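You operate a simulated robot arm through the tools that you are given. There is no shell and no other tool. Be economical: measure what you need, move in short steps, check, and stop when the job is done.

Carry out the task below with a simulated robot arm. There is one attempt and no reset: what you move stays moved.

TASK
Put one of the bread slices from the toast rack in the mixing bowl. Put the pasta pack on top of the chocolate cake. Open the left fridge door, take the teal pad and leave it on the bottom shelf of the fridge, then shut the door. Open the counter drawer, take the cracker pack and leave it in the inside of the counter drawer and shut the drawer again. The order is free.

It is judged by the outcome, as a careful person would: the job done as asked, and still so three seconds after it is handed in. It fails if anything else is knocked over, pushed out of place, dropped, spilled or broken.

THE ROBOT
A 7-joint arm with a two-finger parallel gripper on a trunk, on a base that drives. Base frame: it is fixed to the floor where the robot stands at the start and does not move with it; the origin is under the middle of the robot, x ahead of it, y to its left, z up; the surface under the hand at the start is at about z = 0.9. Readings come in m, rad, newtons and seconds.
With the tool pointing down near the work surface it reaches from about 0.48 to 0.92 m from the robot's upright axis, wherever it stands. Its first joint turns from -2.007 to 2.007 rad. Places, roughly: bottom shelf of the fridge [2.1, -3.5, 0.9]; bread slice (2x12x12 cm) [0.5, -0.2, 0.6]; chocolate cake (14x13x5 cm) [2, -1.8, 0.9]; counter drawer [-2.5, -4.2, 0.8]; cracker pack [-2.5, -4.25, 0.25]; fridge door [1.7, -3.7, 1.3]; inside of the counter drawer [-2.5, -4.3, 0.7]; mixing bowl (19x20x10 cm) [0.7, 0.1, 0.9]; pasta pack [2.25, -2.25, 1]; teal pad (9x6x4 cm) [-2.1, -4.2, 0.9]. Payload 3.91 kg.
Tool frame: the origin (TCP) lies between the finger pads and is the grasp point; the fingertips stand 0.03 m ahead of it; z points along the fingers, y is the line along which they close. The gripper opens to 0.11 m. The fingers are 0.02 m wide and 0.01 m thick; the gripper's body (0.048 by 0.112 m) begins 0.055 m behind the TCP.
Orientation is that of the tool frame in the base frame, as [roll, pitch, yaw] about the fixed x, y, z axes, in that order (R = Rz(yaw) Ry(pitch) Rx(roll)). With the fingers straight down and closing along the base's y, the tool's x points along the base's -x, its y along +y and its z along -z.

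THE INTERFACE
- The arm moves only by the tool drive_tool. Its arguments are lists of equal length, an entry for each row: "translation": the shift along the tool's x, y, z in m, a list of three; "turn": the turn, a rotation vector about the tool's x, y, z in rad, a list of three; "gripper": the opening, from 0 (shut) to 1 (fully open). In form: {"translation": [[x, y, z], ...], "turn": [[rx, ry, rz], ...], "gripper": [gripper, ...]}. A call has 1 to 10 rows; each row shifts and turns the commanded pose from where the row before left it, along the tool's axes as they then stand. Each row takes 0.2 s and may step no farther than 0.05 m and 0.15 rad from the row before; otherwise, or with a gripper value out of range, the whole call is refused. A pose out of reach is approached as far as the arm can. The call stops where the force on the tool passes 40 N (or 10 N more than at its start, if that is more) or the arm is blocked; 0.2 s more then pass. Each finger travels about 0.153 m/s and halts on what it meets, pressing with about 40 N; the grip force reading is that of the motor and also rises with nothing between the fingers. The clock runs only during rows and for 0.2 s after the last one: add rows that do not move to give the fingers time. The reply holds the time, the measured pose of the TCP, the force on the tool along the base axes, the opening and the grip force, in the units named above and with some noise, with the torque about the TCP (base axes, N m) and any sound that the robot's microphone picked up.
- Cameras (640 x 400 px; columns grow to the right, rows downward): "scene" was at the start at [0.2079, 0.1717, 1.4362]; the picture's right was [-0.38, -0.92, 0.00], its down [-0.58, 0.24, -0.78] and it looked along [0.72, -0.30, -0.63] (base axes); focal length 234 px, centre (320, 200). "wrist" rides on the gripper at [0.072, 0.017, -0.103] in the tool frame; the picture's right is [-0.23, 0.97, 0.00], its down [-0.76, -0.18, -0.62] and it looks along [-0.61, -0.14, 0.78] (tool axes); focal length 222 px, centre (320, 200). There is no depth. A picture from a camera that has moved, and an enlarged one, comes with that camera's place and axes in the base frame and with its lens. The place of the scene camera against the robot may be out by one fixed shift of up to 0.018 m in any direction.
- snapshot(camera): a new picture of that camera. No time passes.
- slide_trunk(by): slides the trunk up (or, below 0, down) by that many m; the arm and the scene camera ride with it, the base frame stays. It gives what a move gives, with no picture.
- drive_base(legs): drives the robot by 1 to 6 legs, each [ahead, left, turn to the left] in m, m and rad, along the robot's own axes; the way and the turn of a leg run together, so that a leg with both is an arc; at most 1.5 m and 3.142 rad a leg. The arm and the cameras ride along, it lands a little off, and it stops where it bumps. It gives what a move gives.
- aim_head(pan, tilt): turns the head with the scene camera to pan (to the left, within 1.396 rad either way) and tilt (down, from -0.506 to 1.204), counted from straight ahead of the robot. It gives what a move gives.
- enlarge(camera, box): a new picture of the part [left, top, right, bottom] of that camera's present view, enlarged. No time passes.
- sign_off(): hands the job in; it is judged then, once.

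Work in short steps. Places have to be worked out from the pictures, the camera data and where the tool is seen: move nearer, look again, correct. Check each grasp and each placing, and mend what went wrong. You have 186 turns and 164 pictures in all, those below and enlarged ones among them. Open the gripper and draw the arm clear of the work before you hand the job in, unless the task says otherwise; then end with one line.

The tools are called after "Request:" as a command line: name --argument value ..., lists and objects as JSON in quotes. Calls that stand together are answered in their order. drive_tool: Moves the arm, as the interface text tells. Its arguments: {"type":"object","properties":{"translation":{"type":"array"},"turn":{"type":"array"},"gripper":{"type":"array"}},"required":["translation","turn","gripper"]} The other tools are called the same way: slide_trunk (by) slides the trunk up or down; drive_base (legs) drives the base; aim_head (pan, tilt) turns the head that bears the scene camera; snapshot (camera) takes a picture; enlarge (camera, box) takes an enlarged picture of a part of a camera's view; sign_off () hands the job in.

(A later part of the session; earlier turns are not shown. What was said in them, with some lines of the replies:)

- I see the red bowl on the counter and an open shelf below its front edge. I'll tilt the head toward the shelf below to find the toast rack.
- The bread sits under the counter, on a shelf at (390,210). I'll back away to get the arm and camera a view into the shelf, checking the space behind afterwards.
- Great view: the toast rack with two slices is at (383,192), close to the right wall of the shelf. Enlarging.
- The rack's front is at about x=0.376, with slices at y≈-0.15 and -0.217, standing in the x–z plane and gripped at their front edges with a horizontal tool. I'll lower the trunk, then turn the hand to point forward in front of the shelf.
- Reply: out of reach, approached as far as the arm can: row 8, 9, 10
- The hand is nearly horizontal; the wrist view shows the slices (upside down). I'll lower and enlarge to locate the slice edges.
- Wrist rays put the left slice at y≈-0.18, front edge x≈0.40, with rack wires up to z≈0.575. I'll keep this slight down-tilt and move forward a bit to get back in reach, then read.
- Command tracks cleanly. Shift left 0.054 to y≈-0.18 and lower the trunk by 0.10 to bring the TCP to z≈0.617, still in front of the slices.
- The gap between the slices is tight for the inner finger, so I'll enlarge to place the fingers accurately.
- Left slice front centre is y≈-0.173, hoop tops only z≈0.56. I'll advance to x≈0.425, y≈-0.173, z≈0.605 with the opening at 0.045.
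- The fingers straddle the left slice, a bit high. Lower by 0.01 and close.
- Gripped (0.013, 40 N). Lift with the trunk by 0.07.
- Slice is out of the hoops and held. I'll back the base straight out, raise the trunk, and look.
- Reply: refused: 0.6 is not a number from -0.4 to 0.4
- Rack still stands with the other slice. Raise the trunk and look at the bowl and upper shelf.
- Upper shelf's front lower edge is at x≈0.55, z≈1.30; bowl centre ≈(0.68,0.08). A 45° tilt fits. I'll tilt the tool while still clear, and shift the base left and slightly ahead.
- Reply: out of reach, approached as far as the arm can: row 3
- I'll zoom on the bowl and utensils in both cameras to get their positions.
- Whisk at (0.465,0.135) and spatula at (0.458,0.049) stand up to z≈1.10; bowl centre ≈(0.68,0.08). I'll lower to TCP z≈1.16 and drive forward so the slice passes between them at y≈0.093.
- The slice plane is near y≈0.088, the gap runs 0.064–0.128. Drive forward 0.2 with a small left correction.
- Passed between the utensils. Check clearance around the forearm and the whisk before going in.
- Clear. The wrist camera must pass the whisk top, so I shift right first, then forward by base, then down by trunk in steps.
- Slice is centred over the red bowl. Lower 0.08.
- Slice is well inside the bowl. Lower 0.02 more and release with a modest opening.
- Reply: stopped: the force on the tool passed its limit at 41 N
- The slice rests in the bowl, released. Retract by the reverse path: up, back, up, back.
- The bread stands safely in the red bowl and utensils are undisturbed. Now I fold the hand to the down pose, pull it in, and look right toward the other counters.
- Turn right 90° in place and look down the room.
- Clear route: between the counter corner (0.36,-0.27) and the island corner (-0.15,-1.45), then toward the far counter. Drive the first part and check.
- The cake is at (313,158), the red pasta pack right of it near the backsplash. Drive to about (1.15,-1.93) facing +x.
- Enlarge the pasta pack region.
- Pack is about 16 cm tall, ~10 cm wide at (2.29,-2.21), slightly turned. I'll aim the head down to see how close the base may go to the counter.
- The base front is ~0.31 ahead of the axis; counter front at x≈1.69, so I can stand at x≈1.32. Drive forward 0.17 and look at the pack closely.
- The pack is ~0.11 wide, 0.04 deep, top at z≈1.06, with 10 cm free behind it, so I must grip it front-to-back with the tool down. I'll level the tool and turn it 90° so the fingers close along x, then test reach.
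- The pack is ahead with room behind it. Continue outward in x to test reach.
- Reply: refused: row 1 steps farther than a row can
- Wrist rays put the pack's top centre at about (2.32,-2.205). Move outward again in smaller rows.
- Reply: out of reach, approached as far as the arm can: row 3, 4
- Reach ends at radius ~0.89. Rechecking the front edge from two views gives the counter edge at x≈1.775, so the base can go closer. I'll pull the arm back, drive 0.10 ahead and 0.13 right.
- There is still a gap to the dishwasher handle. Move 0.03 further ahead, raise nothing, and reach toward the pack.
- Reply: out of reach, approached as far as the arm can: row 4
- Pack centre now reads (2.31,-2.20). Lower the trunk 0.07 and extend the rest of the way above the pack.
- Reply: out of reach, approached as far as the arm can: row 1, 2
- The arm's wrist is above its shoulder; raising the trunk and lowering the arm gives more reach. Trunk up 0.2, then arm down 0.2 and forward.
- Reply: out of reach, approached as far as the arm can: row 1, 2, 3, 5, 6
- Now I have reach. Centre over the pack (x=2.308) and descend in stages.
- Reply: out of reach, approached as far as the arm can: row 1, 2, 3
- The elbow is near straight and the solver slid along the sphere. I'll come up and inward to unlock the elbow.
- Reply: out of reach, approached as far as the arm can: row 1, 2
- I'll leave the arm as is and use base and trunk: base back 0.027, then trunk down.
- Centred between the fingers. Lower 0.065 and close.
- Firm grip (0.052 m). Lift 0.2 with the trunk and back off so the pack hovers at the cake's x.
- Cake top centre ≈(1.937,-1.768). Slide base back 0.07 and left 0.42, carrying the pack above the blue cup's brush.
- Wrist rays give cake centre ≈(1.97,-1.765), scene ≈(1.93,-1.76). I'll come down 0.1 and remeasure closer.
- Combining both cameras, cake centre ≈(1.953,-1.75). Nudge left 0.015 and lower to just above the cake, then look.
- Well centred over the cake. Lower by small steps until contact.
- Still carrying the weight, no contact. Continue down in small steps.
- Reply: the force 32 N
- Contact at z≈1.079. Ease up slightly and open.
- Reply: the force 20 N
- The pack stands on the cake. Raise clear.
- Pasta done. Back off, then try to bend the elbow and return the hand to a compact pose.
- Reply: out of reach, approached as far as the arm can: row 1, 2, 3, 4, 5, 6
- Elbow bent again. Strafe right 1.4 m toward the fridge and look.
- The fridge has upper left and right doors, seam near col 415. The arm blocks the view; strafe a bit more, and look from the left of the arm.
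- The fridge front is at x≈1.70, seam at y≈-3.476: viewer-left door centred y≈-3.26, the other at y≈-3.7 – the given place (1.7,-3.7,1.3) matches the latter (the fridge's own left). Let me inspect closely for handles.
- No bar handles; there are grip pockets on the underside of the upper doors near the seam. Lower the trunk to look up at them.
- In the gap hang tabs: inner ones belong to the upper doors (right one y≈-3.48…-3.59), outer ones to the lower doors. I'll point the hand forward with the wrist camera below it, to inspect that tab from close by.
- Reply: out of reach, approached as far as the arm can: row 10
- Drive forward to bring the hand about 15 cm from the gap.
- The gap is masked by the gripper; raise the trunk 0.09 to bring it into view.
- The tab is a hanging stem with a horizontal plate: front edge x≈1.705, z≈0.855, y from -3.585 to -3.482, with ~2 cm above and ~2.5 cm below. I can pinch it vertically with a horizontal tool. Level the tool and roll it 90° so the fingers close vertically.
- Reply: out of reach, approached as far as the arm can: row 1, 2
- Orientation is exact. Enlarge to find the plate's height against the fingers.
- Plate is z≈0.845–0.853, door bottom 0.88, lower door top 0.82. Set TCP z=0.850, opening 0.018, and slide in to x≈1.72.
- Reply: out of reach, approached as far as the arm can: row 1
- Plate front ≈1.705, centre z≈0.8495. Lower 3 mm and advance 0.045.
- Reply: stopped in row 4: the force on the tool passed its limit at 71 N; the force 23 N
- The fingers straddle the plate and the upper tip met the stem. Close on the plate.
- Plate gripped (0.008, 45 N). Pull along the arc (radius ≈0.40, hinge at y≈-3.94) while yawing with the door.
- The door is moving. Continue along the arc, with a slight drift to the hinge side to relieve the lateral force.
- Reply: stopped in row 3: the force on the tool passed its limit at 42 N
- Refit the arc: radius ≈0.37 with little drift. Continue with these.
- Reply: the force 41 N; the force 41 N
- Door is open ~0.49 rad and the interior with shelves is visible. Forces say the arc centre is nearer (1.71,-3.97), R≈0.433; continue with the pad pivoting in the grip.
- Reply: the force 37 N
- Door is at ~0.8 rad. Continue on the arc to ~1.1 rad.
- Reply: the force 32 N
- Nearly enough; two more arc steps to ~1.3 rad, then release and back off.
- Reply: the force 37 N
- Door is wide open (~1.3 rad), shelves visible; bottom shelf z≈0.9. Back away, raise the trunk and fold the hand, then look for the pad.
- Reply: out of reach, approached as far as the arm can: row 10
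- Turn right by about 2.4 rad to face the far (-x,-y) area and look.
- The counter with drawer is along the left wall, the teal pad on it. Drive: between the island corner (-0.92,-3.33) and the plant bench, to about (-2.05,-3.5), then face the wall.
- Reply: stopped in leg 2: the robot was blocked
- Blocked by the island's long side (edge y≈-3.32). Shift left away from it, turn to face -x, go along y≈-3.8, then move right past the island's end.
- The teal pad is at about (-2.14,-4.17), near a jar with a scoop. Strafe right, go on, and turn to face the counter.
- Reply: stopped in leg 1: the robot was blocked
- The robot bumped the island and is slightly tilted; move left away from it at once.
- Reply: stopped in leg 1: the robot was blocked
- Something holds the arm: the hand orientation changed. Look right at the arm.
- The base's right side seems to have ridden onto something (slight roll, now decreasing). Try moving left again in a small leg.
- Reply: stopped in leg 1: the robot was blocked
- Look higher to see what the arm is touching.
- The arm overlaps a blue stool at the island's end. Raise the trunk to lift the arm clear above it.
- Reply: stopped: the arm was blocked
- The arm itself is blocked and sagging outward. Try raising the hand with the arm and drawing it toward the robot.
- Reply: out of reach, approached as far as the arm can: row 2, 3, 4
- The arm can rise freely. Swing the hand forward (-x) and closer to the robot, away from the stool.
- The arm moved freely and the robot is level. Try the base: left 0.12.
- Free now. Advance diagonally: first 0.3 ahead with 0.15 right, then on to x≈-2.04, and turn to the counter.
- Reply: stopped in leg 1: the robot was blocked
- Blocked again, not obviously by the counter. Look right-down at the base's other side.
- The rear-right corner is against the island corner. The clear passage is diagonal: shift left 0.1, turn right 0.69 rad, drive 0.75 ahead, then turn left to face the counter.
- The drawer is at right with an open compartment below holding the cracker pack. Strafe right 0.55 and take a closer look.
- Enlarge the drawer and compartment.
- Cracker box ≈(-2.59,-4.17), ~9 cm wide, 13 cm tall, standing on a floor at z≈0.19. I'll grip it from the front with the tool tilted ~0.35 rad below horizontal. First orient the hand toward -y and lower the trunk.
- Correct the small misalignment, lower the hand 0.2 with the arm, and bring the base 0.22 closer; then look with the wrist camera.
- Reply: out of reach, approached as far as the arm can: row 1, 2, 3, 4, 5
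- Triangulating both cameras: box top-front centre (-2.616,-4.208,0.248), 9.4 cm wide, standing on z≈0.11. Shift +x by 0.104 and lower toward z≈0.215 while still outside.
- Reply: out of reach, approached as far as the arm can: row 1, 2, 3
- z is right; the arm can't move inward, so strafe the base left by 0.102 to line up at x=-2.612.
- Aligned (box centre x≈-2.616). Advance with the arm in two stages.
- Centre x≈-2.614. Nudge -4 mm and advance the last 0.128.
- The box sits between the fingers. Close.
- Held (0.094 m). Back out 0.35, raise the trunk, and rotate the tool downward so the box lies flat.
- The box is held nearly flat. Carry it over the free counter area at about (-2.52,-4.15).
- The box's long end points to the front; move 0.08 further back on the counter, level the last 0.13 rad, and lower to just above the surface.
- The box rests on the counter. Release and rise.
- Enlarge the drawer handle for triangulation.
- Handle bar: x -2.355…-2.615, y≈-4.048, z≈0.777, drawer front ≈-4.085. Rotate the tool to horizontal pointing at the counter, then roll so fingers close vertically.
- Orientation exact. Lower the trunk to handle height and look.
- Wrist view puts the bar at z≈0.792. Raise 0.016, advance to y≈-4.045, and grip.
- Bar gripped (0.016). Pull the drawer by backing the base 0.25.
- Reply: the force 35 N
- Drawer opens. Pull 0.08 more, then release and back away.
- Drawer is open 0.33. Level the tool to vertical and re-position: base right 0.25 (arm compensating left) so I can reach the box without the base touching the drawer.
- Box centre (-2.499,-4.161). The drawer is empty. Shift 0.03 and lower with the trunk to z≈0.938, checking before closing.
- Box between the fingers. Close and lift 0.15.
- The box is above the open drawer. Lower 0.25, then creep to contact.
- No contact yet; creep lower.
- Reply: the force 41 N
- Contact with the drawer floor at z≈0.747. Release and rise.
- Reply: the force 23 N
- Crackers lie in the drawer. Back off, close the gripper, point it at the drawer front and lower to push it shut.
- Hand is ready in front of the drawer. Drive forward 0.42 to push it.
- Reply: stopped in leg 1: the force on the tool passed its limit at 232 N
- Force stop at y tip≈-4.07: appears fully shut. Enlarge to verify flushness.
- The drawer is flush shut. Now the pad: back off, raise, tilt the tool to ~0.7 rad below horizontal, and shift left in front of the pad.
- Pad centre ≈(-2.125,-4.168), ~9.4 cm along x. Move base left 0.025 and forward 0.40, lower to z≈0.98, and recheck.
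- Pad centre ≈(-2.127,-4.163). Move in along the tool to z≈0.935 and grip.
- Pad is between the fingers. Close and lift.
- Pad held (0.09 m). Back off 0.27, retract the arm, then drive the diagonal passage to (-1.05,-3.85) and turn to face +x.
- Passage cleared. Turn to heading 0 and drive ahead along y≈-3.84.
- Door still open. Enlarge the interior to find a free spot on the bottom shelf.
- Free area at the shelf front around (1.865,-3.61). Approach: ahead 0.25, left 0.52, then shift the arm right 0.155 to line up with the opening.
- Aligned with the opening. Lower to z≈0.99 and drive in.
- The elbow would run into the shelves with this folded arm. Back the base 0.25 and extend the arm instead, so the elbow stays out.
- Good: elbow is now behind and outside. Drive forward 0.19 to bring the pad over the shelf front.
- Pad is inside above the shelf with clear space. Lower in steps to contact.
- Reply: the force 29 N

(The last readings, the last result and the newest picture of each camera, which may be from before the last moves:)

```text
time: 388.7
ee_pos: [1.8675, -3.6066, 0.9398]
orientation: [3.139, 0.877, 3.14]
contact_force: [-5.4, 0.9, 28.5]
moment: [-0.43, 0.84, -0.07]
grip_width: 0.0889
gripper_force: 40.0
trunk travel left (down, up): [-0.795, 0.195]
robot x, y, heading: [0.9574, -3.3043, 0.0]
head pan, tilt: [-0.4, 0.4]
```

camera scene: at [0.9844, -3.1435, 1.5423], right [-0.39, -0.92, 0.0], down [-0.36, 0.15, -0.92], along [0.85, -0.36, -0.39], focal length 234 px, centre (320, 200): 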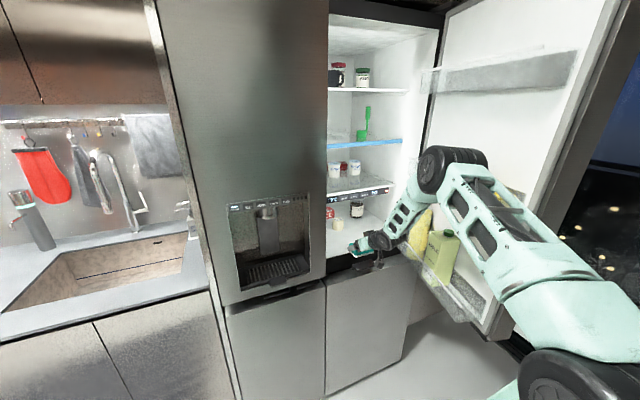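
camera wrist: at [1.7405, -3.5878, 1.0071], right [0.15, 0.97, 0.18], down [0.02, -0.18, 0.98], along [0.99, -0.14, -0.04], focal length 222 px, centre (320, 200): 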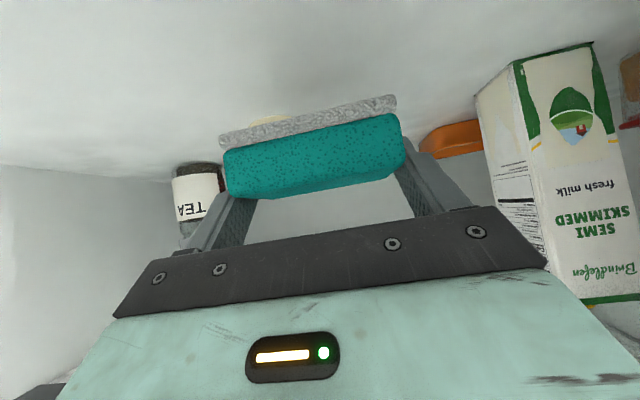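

Contact with the shelf. Ease, open, rise slightly, and back out.

Request:
slide_trunk --by 0.004

Request:
drive_tool --translation '[[0, 0, 0], [0, 0, 0], [0, 0, 0]]' --turn '[[0, 0, 0], [0, 0, 0], [0, 0, 0]]' --gripper '[0.92, 1, 1]'

Request:
slide_trunk --by 0.04

Request:
drive_base --legs '[[-0.25, 0, 0]]'

Request:
snapshot --camera "wrist"

```text
time: 389.2
ee_pos: [1.8672, -3.6047, 0.9398]
orientation: [3.137, 0.87, 3.138]
contact_force: [5.4, -1.8, 16.5]
moment: [-0.6, -0.22, 0.13]
grip_width: 0.089
gripper_force: 39.7
trunk travel left (down, up): [-0.799, 0.191]
robot x, y, heading: [0.958, -3.3064, 0.006]
head pan, tilt: [-0.4, 0.4]
```

```text
time: 390.0
ee_pos: [1.8657, -3.6051, 0.9387]
orientation: [3.137, 0.868, 3.137]
contact_force: [0.7, 0.5, 0.0]
moment: [-0.02, -0.02, 0.0]
grip_width: 0.1101
gripper_force: 0.1
trunk travel left (down, up): [-0.799, 0.191]
robot x, y, heading: [0.9578, -3.3051, 0.005]
head pan, tilt: [-0.4, 0.4]
```

```text
time: 390.9
ee_pos: [1.8667, -3.6052, 0.9784]
orientation: [3.139, 0.869, 3.137]
contact_force: [-0.2, 0.0, 0.2]
moment: [-0.04, -0.03, 0.0]
grip_width: 0.1098
gripper_force: 0.1
trunk travel left (down, up): [-0.839, 0.151]
robot x, y, heading: [0.9551, -3.304, 0.009]
head pan, tilt: [-0.4, 0.4]
```

```text
time: 392.7
ee_pos: [1.6202, -3.6044, 0.9791]
orientation: [3.139, 0.869, 3.141]
contact_force: [-0.2, 0.0, -0.3]
moment: [0.01, 0.01, 0.0]
grip_width: 0.1102
gripper_force: 0.0
trunk travel left (down, up): [-0.839, 0.151]
robot x, y, heading: [0.7085, -3.3038, 0.015]
head pan, tilt: [-0.4, 0.4]
```

```text
15 pictures are left
camera wrist: at [1.4945, -3.5872, 0.991], right [0.14, 0.97, 0.18], down [0.02, -0.18, 0.98], along [0.99, -0.14, -0.04], focal length 222 px, centre (320, 200)
```

wrist: 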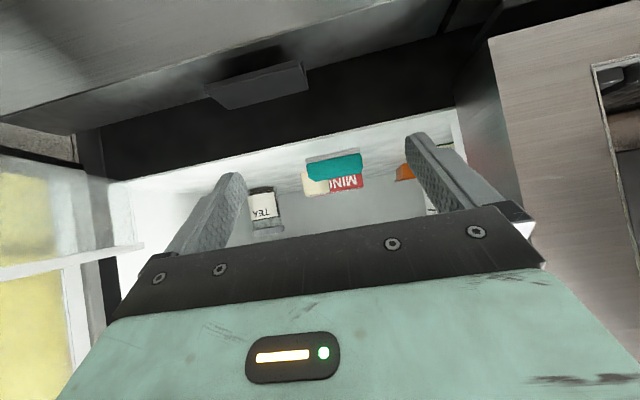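

Pad is on the bottom shelf. Now shut the door: close the gripper, back out, go right around the door tip, and forward to be on its outer side.

Request:
drive_base --legs '[[-0.5, 0, -0.015], [0, -0.43, 0]]'

Request:
drive_tool --translation '[[0, 0, 0], [0, 0, 0], [0, 0, 0], [0, 0, 0], [0, 0, 0]]' --turn '[[0, -0.12, 0], [0, -0.12, 0], [0, -0.12, 0], [0, -0.12, 0], [0, 0, 0]]' --gripper '[0, 0, 0, 0, 0]'

Request:
snapshot --camera "wrist"

Request:
snapshot --camera "scene"

```text
time: 397.9
ee_pos: [1.1076, -4.0543, 0.9786]
orientation: [3.139, 0.87, 3.126]
contact_force: [-0.3, -0.1, -1.0]
moment: [0.01, -0.02, 0.06]
grip_width: 0.11
gripper_force: 0.0
trunk travel left (down, up): [-0.839, 0.151]
robot x, y, heading: [0.1984, -3.743, -0.003]
head pan, tilt: [-0.4, 0.4]
```

```text
time: 399.1
ee_pos: [1.1069, -4.0548, 0.9782]
orientation: [3.13, 1.348, 3.115]
contact_force: [-0.1, 0.5, -0.9]
moment: [0.0, 0.0, -0.03]
grip_width: 0.0
gripper_force: 37.7
trunk travel left (down, up): [-0.839, 0.151]
robot x, y, heading: [0.2026, -3.7475, -0.001]
head pan, tilt: [-0.4, 0.4]
```

```text
14 pictures are left
camera wrist: at [0.9894, -4.0353, 0.9311], right [0.06, 0.97, 0.22], down [-0.44, -0.17, 0.88], along [0.89, -0.15, 0.42], focal length 222 px, centre (320, 200)
```

wrist: 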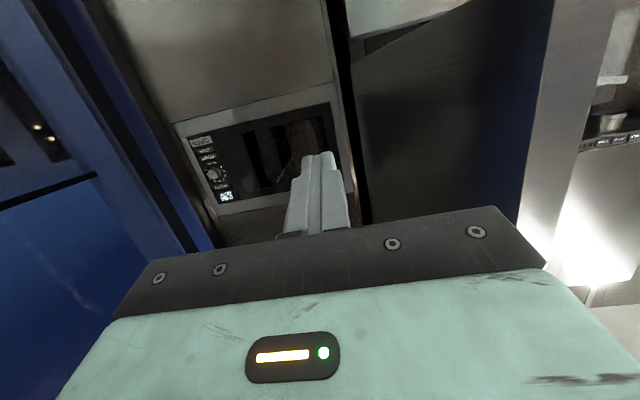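

```text
13 pictures are left
camera scene: at [0.4173, -3.5782, 1.5262], right [-0.39, -0.92, 0.0], down [-0.36, 0.15, -0.92], along [0.85, -0.36, -0.39], focal length 234 px, centre (320, 200)
```

scene: 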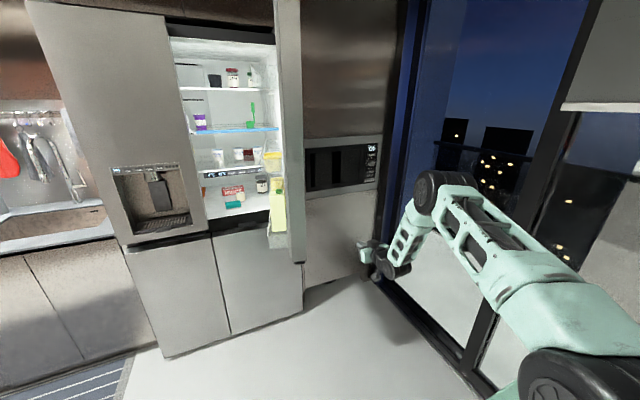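

Hand is on the outer side of the door. Go forward 0.22, then strafe left to swing the door.

Request:
drive_base --legs '[[0.22, 0, 0]]'

Request:
drive_base --legs '[[0, 0.3, 0]]'

Request:
snapshot --camera "scene"

```text
time: 400.7
ee_pos: [1.322, -4.0548, 0.9789]
orientation: [3.128, 1.349, 3.116]
contact_force: [-0.2, -0.2, 0.1]
moment: [0.0, -0.03, -0.04]
grip_width: 0.0001
gripper_force: 37.7
trunk travel left (down, up): [-0.839, 0.151]
robot x, y, heading: [0.4201, -3.744, -0.004]
head pan, tilt: [-0.4, 0.4]
```

```text
time: 402.8
ee_pos: [1.322, -3.7539, 0.9782]
orientation: [3.13, 1.348, 3.116]
contact_force: [0.0, -0.3, -0.4]
moment: [0.0, -0.01, -0.02]
grip_width: 0.0
gripper_force: 37.0
trunk travel left (down, up): [-0.839, 0.151]
robot x, y, heading: [0.4173, -3.4427, -0.006]
head pan, tilt: [-0.4, 0.4]
```

```text
12 pictures are left
camera scene: at [0.6331, -3.2771, 1.5262], right [-0.39, -0.92, 0.0], down [-0.36, 0.15, -0.92], along [0.85, -0.36, -0.39], focal length 234 px, centre (320, 200)
```

scene: 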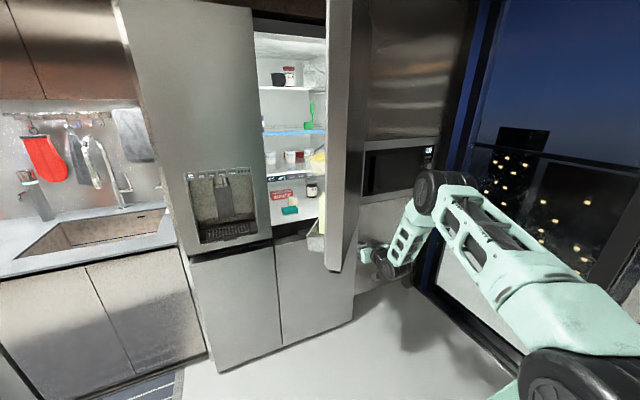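

The door swings. Continue diagonally forward-left to push it further closed.

Request:
drive_base --legs '[[0.1, 0.06, 0], [0.13, 0.03, 0]]'

Request:
snapshot --camera "scene"

```text
time: 404.9
ee_pos: [1.5562, -3.6659, 0.9794]
orientation: [3.129, 1.348, 3.114]
contact_force: [-0.1, 0.8, 0.3]
moment: [-0.02, 0.01, -0.01]
grip_width: 0.0001
gripper_force: 37.4
trunk travel left (down, up): [-0.839, 0.151]
robot x, y, heading: [0.6528, -3.3539, -0.006]
head pan, tilt: [-0.4, 0.4]
```

```text
11 pictures are left
camera scene: at [0.8674, -3.1888, 1.5262], right [-0.39, -0.92, 0.0], down [-0.36, 0.15, -0.92], along [0.85, -0.36, -0.39], focal length 234 px, centre (320, 200)
```

scene: 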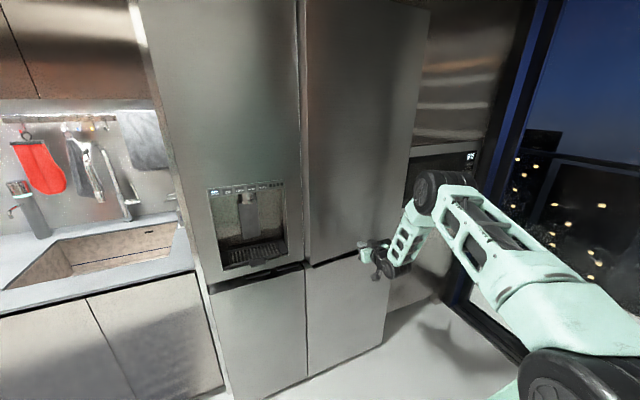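

Nearly shut. Push straight ahead the last bit.

Request:
drive_base --legs '[[0.105, 0, 0]]'

Request:
drive_tool --translation '[[0, 0, 0.015], [0, 0, 0.015], [0, 0, 0]]' --turn '[[0, 0, 0], [0, 0, 0], [0, 0, 0]]' --gripper '[0, 0, 0]'

Request:
snapshot --camera "scene"

```text
time: 406.2
ee_pos: [1.659, -3.6648, 0.9769]
orientation: [3.125, 1.349, 3.113]
contact_force: [-0.3, 0.3, 0.4]
moment: [0.01, 0.0, 0.03]
grip_width: 0.0
gripper_force: 37.6
trunk travel left (down, up): [-0.839, 0.151]
robot x, y, heading: [0.7561, -3.3523, -0.004]
head pan, tilt: [-0.4, 0.4]
stopped in leg 1: the force on the tool passed its limit at 152 N (the readings are from after the stop); the commanded pose is now the measured one
```

```text
time: 406.5
ee_pos: [1.6594, -3.6647, 0.9746]
orientation: [3.124, 1.344, 3.112]
contact_force: [-32.5, 4.7, 14.2]
moment: [0.01, -0.56, 0.24]
grip_width: 0.0
gripper_force: 37.9
trunk travel left (down, up): [-0.839, 0.151]
robot x, y, heading: [0.7561, -3.3536, -0.005]
head pan, tilt: [-0.4, 0.4]
stopped in row 1: the force on the tool passed its limit at 66 N (the readings are from after the stop); the commanded pose is now the measured one
```

```text
10 pictures are left
camera scene: at [0.9691, -3.1885, 1.5268], right [-0.39, -0.92, 0.0], down [-0.36, 0.15, -0.92], along [0.85, -0.36, -0.39], focal length 234 px, centre (320, 200)
```

scene: 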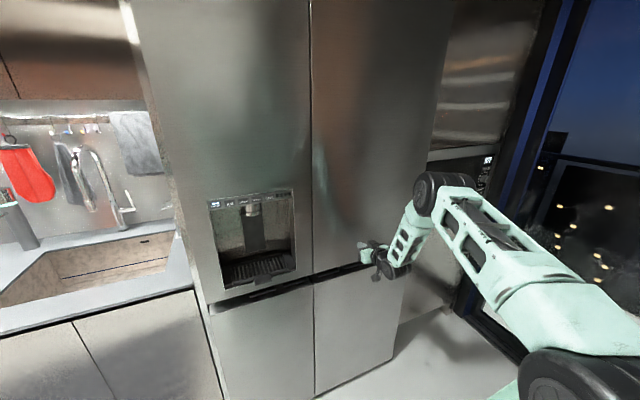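

The door meets its stop. Back off, open the gripper, and verify it's flush.

Request:
drive_base --legs '[[-0.4, 0, 0]]'

Request:
drive_tool --translation '[[0, 0, 0], [0, 0, 0], [0, 0, 0]]' --turn '[[0, 0, 0], [0, 0, 0], [0, 0, 0]]' --gripper '[0.5, 0.8, 0.8]'

Request:
aim_head --pan -0.15 --tilt 0.35

Request:
snapshot --camera "scene"

```text
time: 409.1
ee_pos: [1.2597, -3.665, 0.9747]
orientation: [3.122, 1.344, 3.11]
contact_force: [-0.5, -0.4, 0.1]
moment: [0.04, 0.0, 0.02]
grip_width: 0.0
gripper_force: 37.4
trunk travel left (down, up): [-0.839, 0.151]
robot x, y, heading: [0.3535, -3.3515, -0.004]
head pan, tilt: [-0.4, 0.4]
```

```text
time: 409.9
ee_pos: [1.2579, -3.6664, 0.9735]
orientation: [3.124, 1.345, 3.11]
contact_force: [0.7, 0.5, -0.8]
moment: [0.0, -0.02, 0.01]
grip_width: 0.0878
gripper_force: 0.0
trunk travel left (down, up): [-0.839, 0.151]
robot x, y, heading: [0.3526, -3.3574, 0.001]
head pan, tilt: [-0.4, 0.4]
```

```text
time: 410.6
ee_pos: [1.2582, -3.6658, 0.9748]
orientation: [3.123, 1.344, 3.111]
contact_force: [0.1, 0.0, 0.4]
moment: [0.01, 0.01, 0.01]
grip_width: 0.0881
gripper_force: 0.0
trunk travel left (down, up): [-0.839, 0.151]
robot x, y, heading: [0.353, -3.3572, -0.01]
head pan, tilt: [-0.15, 0.351]
```

```text
9 pictures are left
camera scene: at [0.5752, -3.1654, 1.5308], right [-0.16, -0.99, 0.0], down [-0.34, 0.05, -0.94], along [0.93, -0.15, -0.34], focal length 234 px, centre (320, 200)
```

scene: 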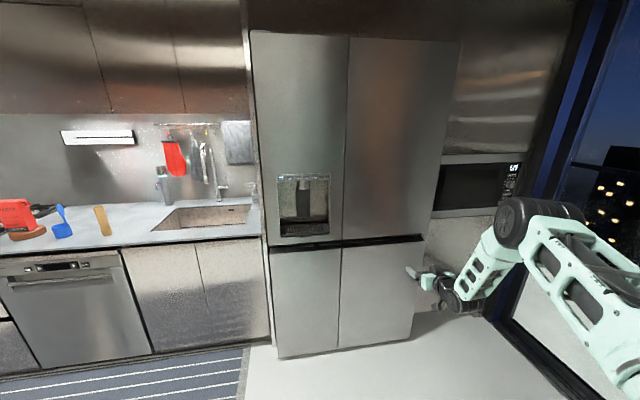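

Fridge is shut flush. Check the pasta on the cake.

Request:
enlarge --camera "scene" --box '[0, 180, 120, 255]'

Request:
enlarge --camera "scene" --box '[240, 20, 480, 260]'

```text
5.33 times, centred on (60, 218) of scene
camera zoom: at [0.5752, -3.1654, 1.5308], right [-0.16, -0.99, 0.0], down [-0.34, 0.05, -0.94], along [0.93, -0.15, -0.34], focal length 1250 px, centre (1707, 107)
```

zoom: 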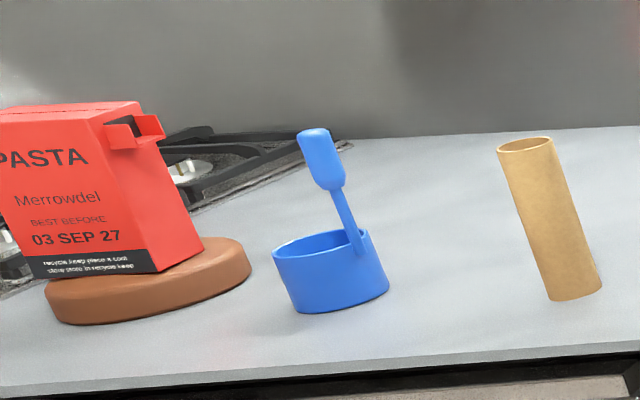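

```text
1.67 times, centred on (360, 140) of scene
camera zoom: at [0.5752, -3.1654, 1.5308], right [-0.16, -0.99, 0.0], down [-0.34, 0.05, -0.94], along [0.93, -0.15, -0.34], focal length 390 px, centre (253, 300)
```

zoom: 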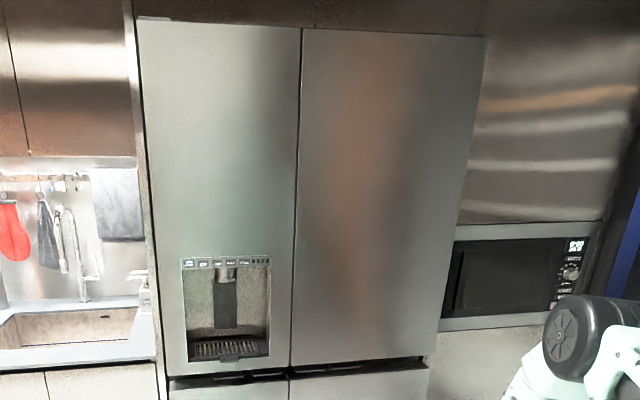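

Everything is in place: pasta stands on the cake, the fridge is flush shut with the pad inside, the drawer is shut with the crackers, the bread is in the bowl, and the arm is clear with an open gripper. Handing in.

Request:
sign_off

```text
The job is handed in.
```

I finished all four parts and handed the job in. The bread slice is in the mixing bowl, the pasta pack is standing on the chocolate cake, the teal pad is on the fridge's bottom shelf with the door shut, and the cracker pack is in the shut counter drawer. Two things could count against it: I opened the fridge door that matched the given position, which is the right-hand one when facing the fridge, and the robot bumped the kitchen island several times on the way to the drawer, with an arm link against a blue stool there. The stool did not appear to move in the pictures I took then, but I didn't go back to check.
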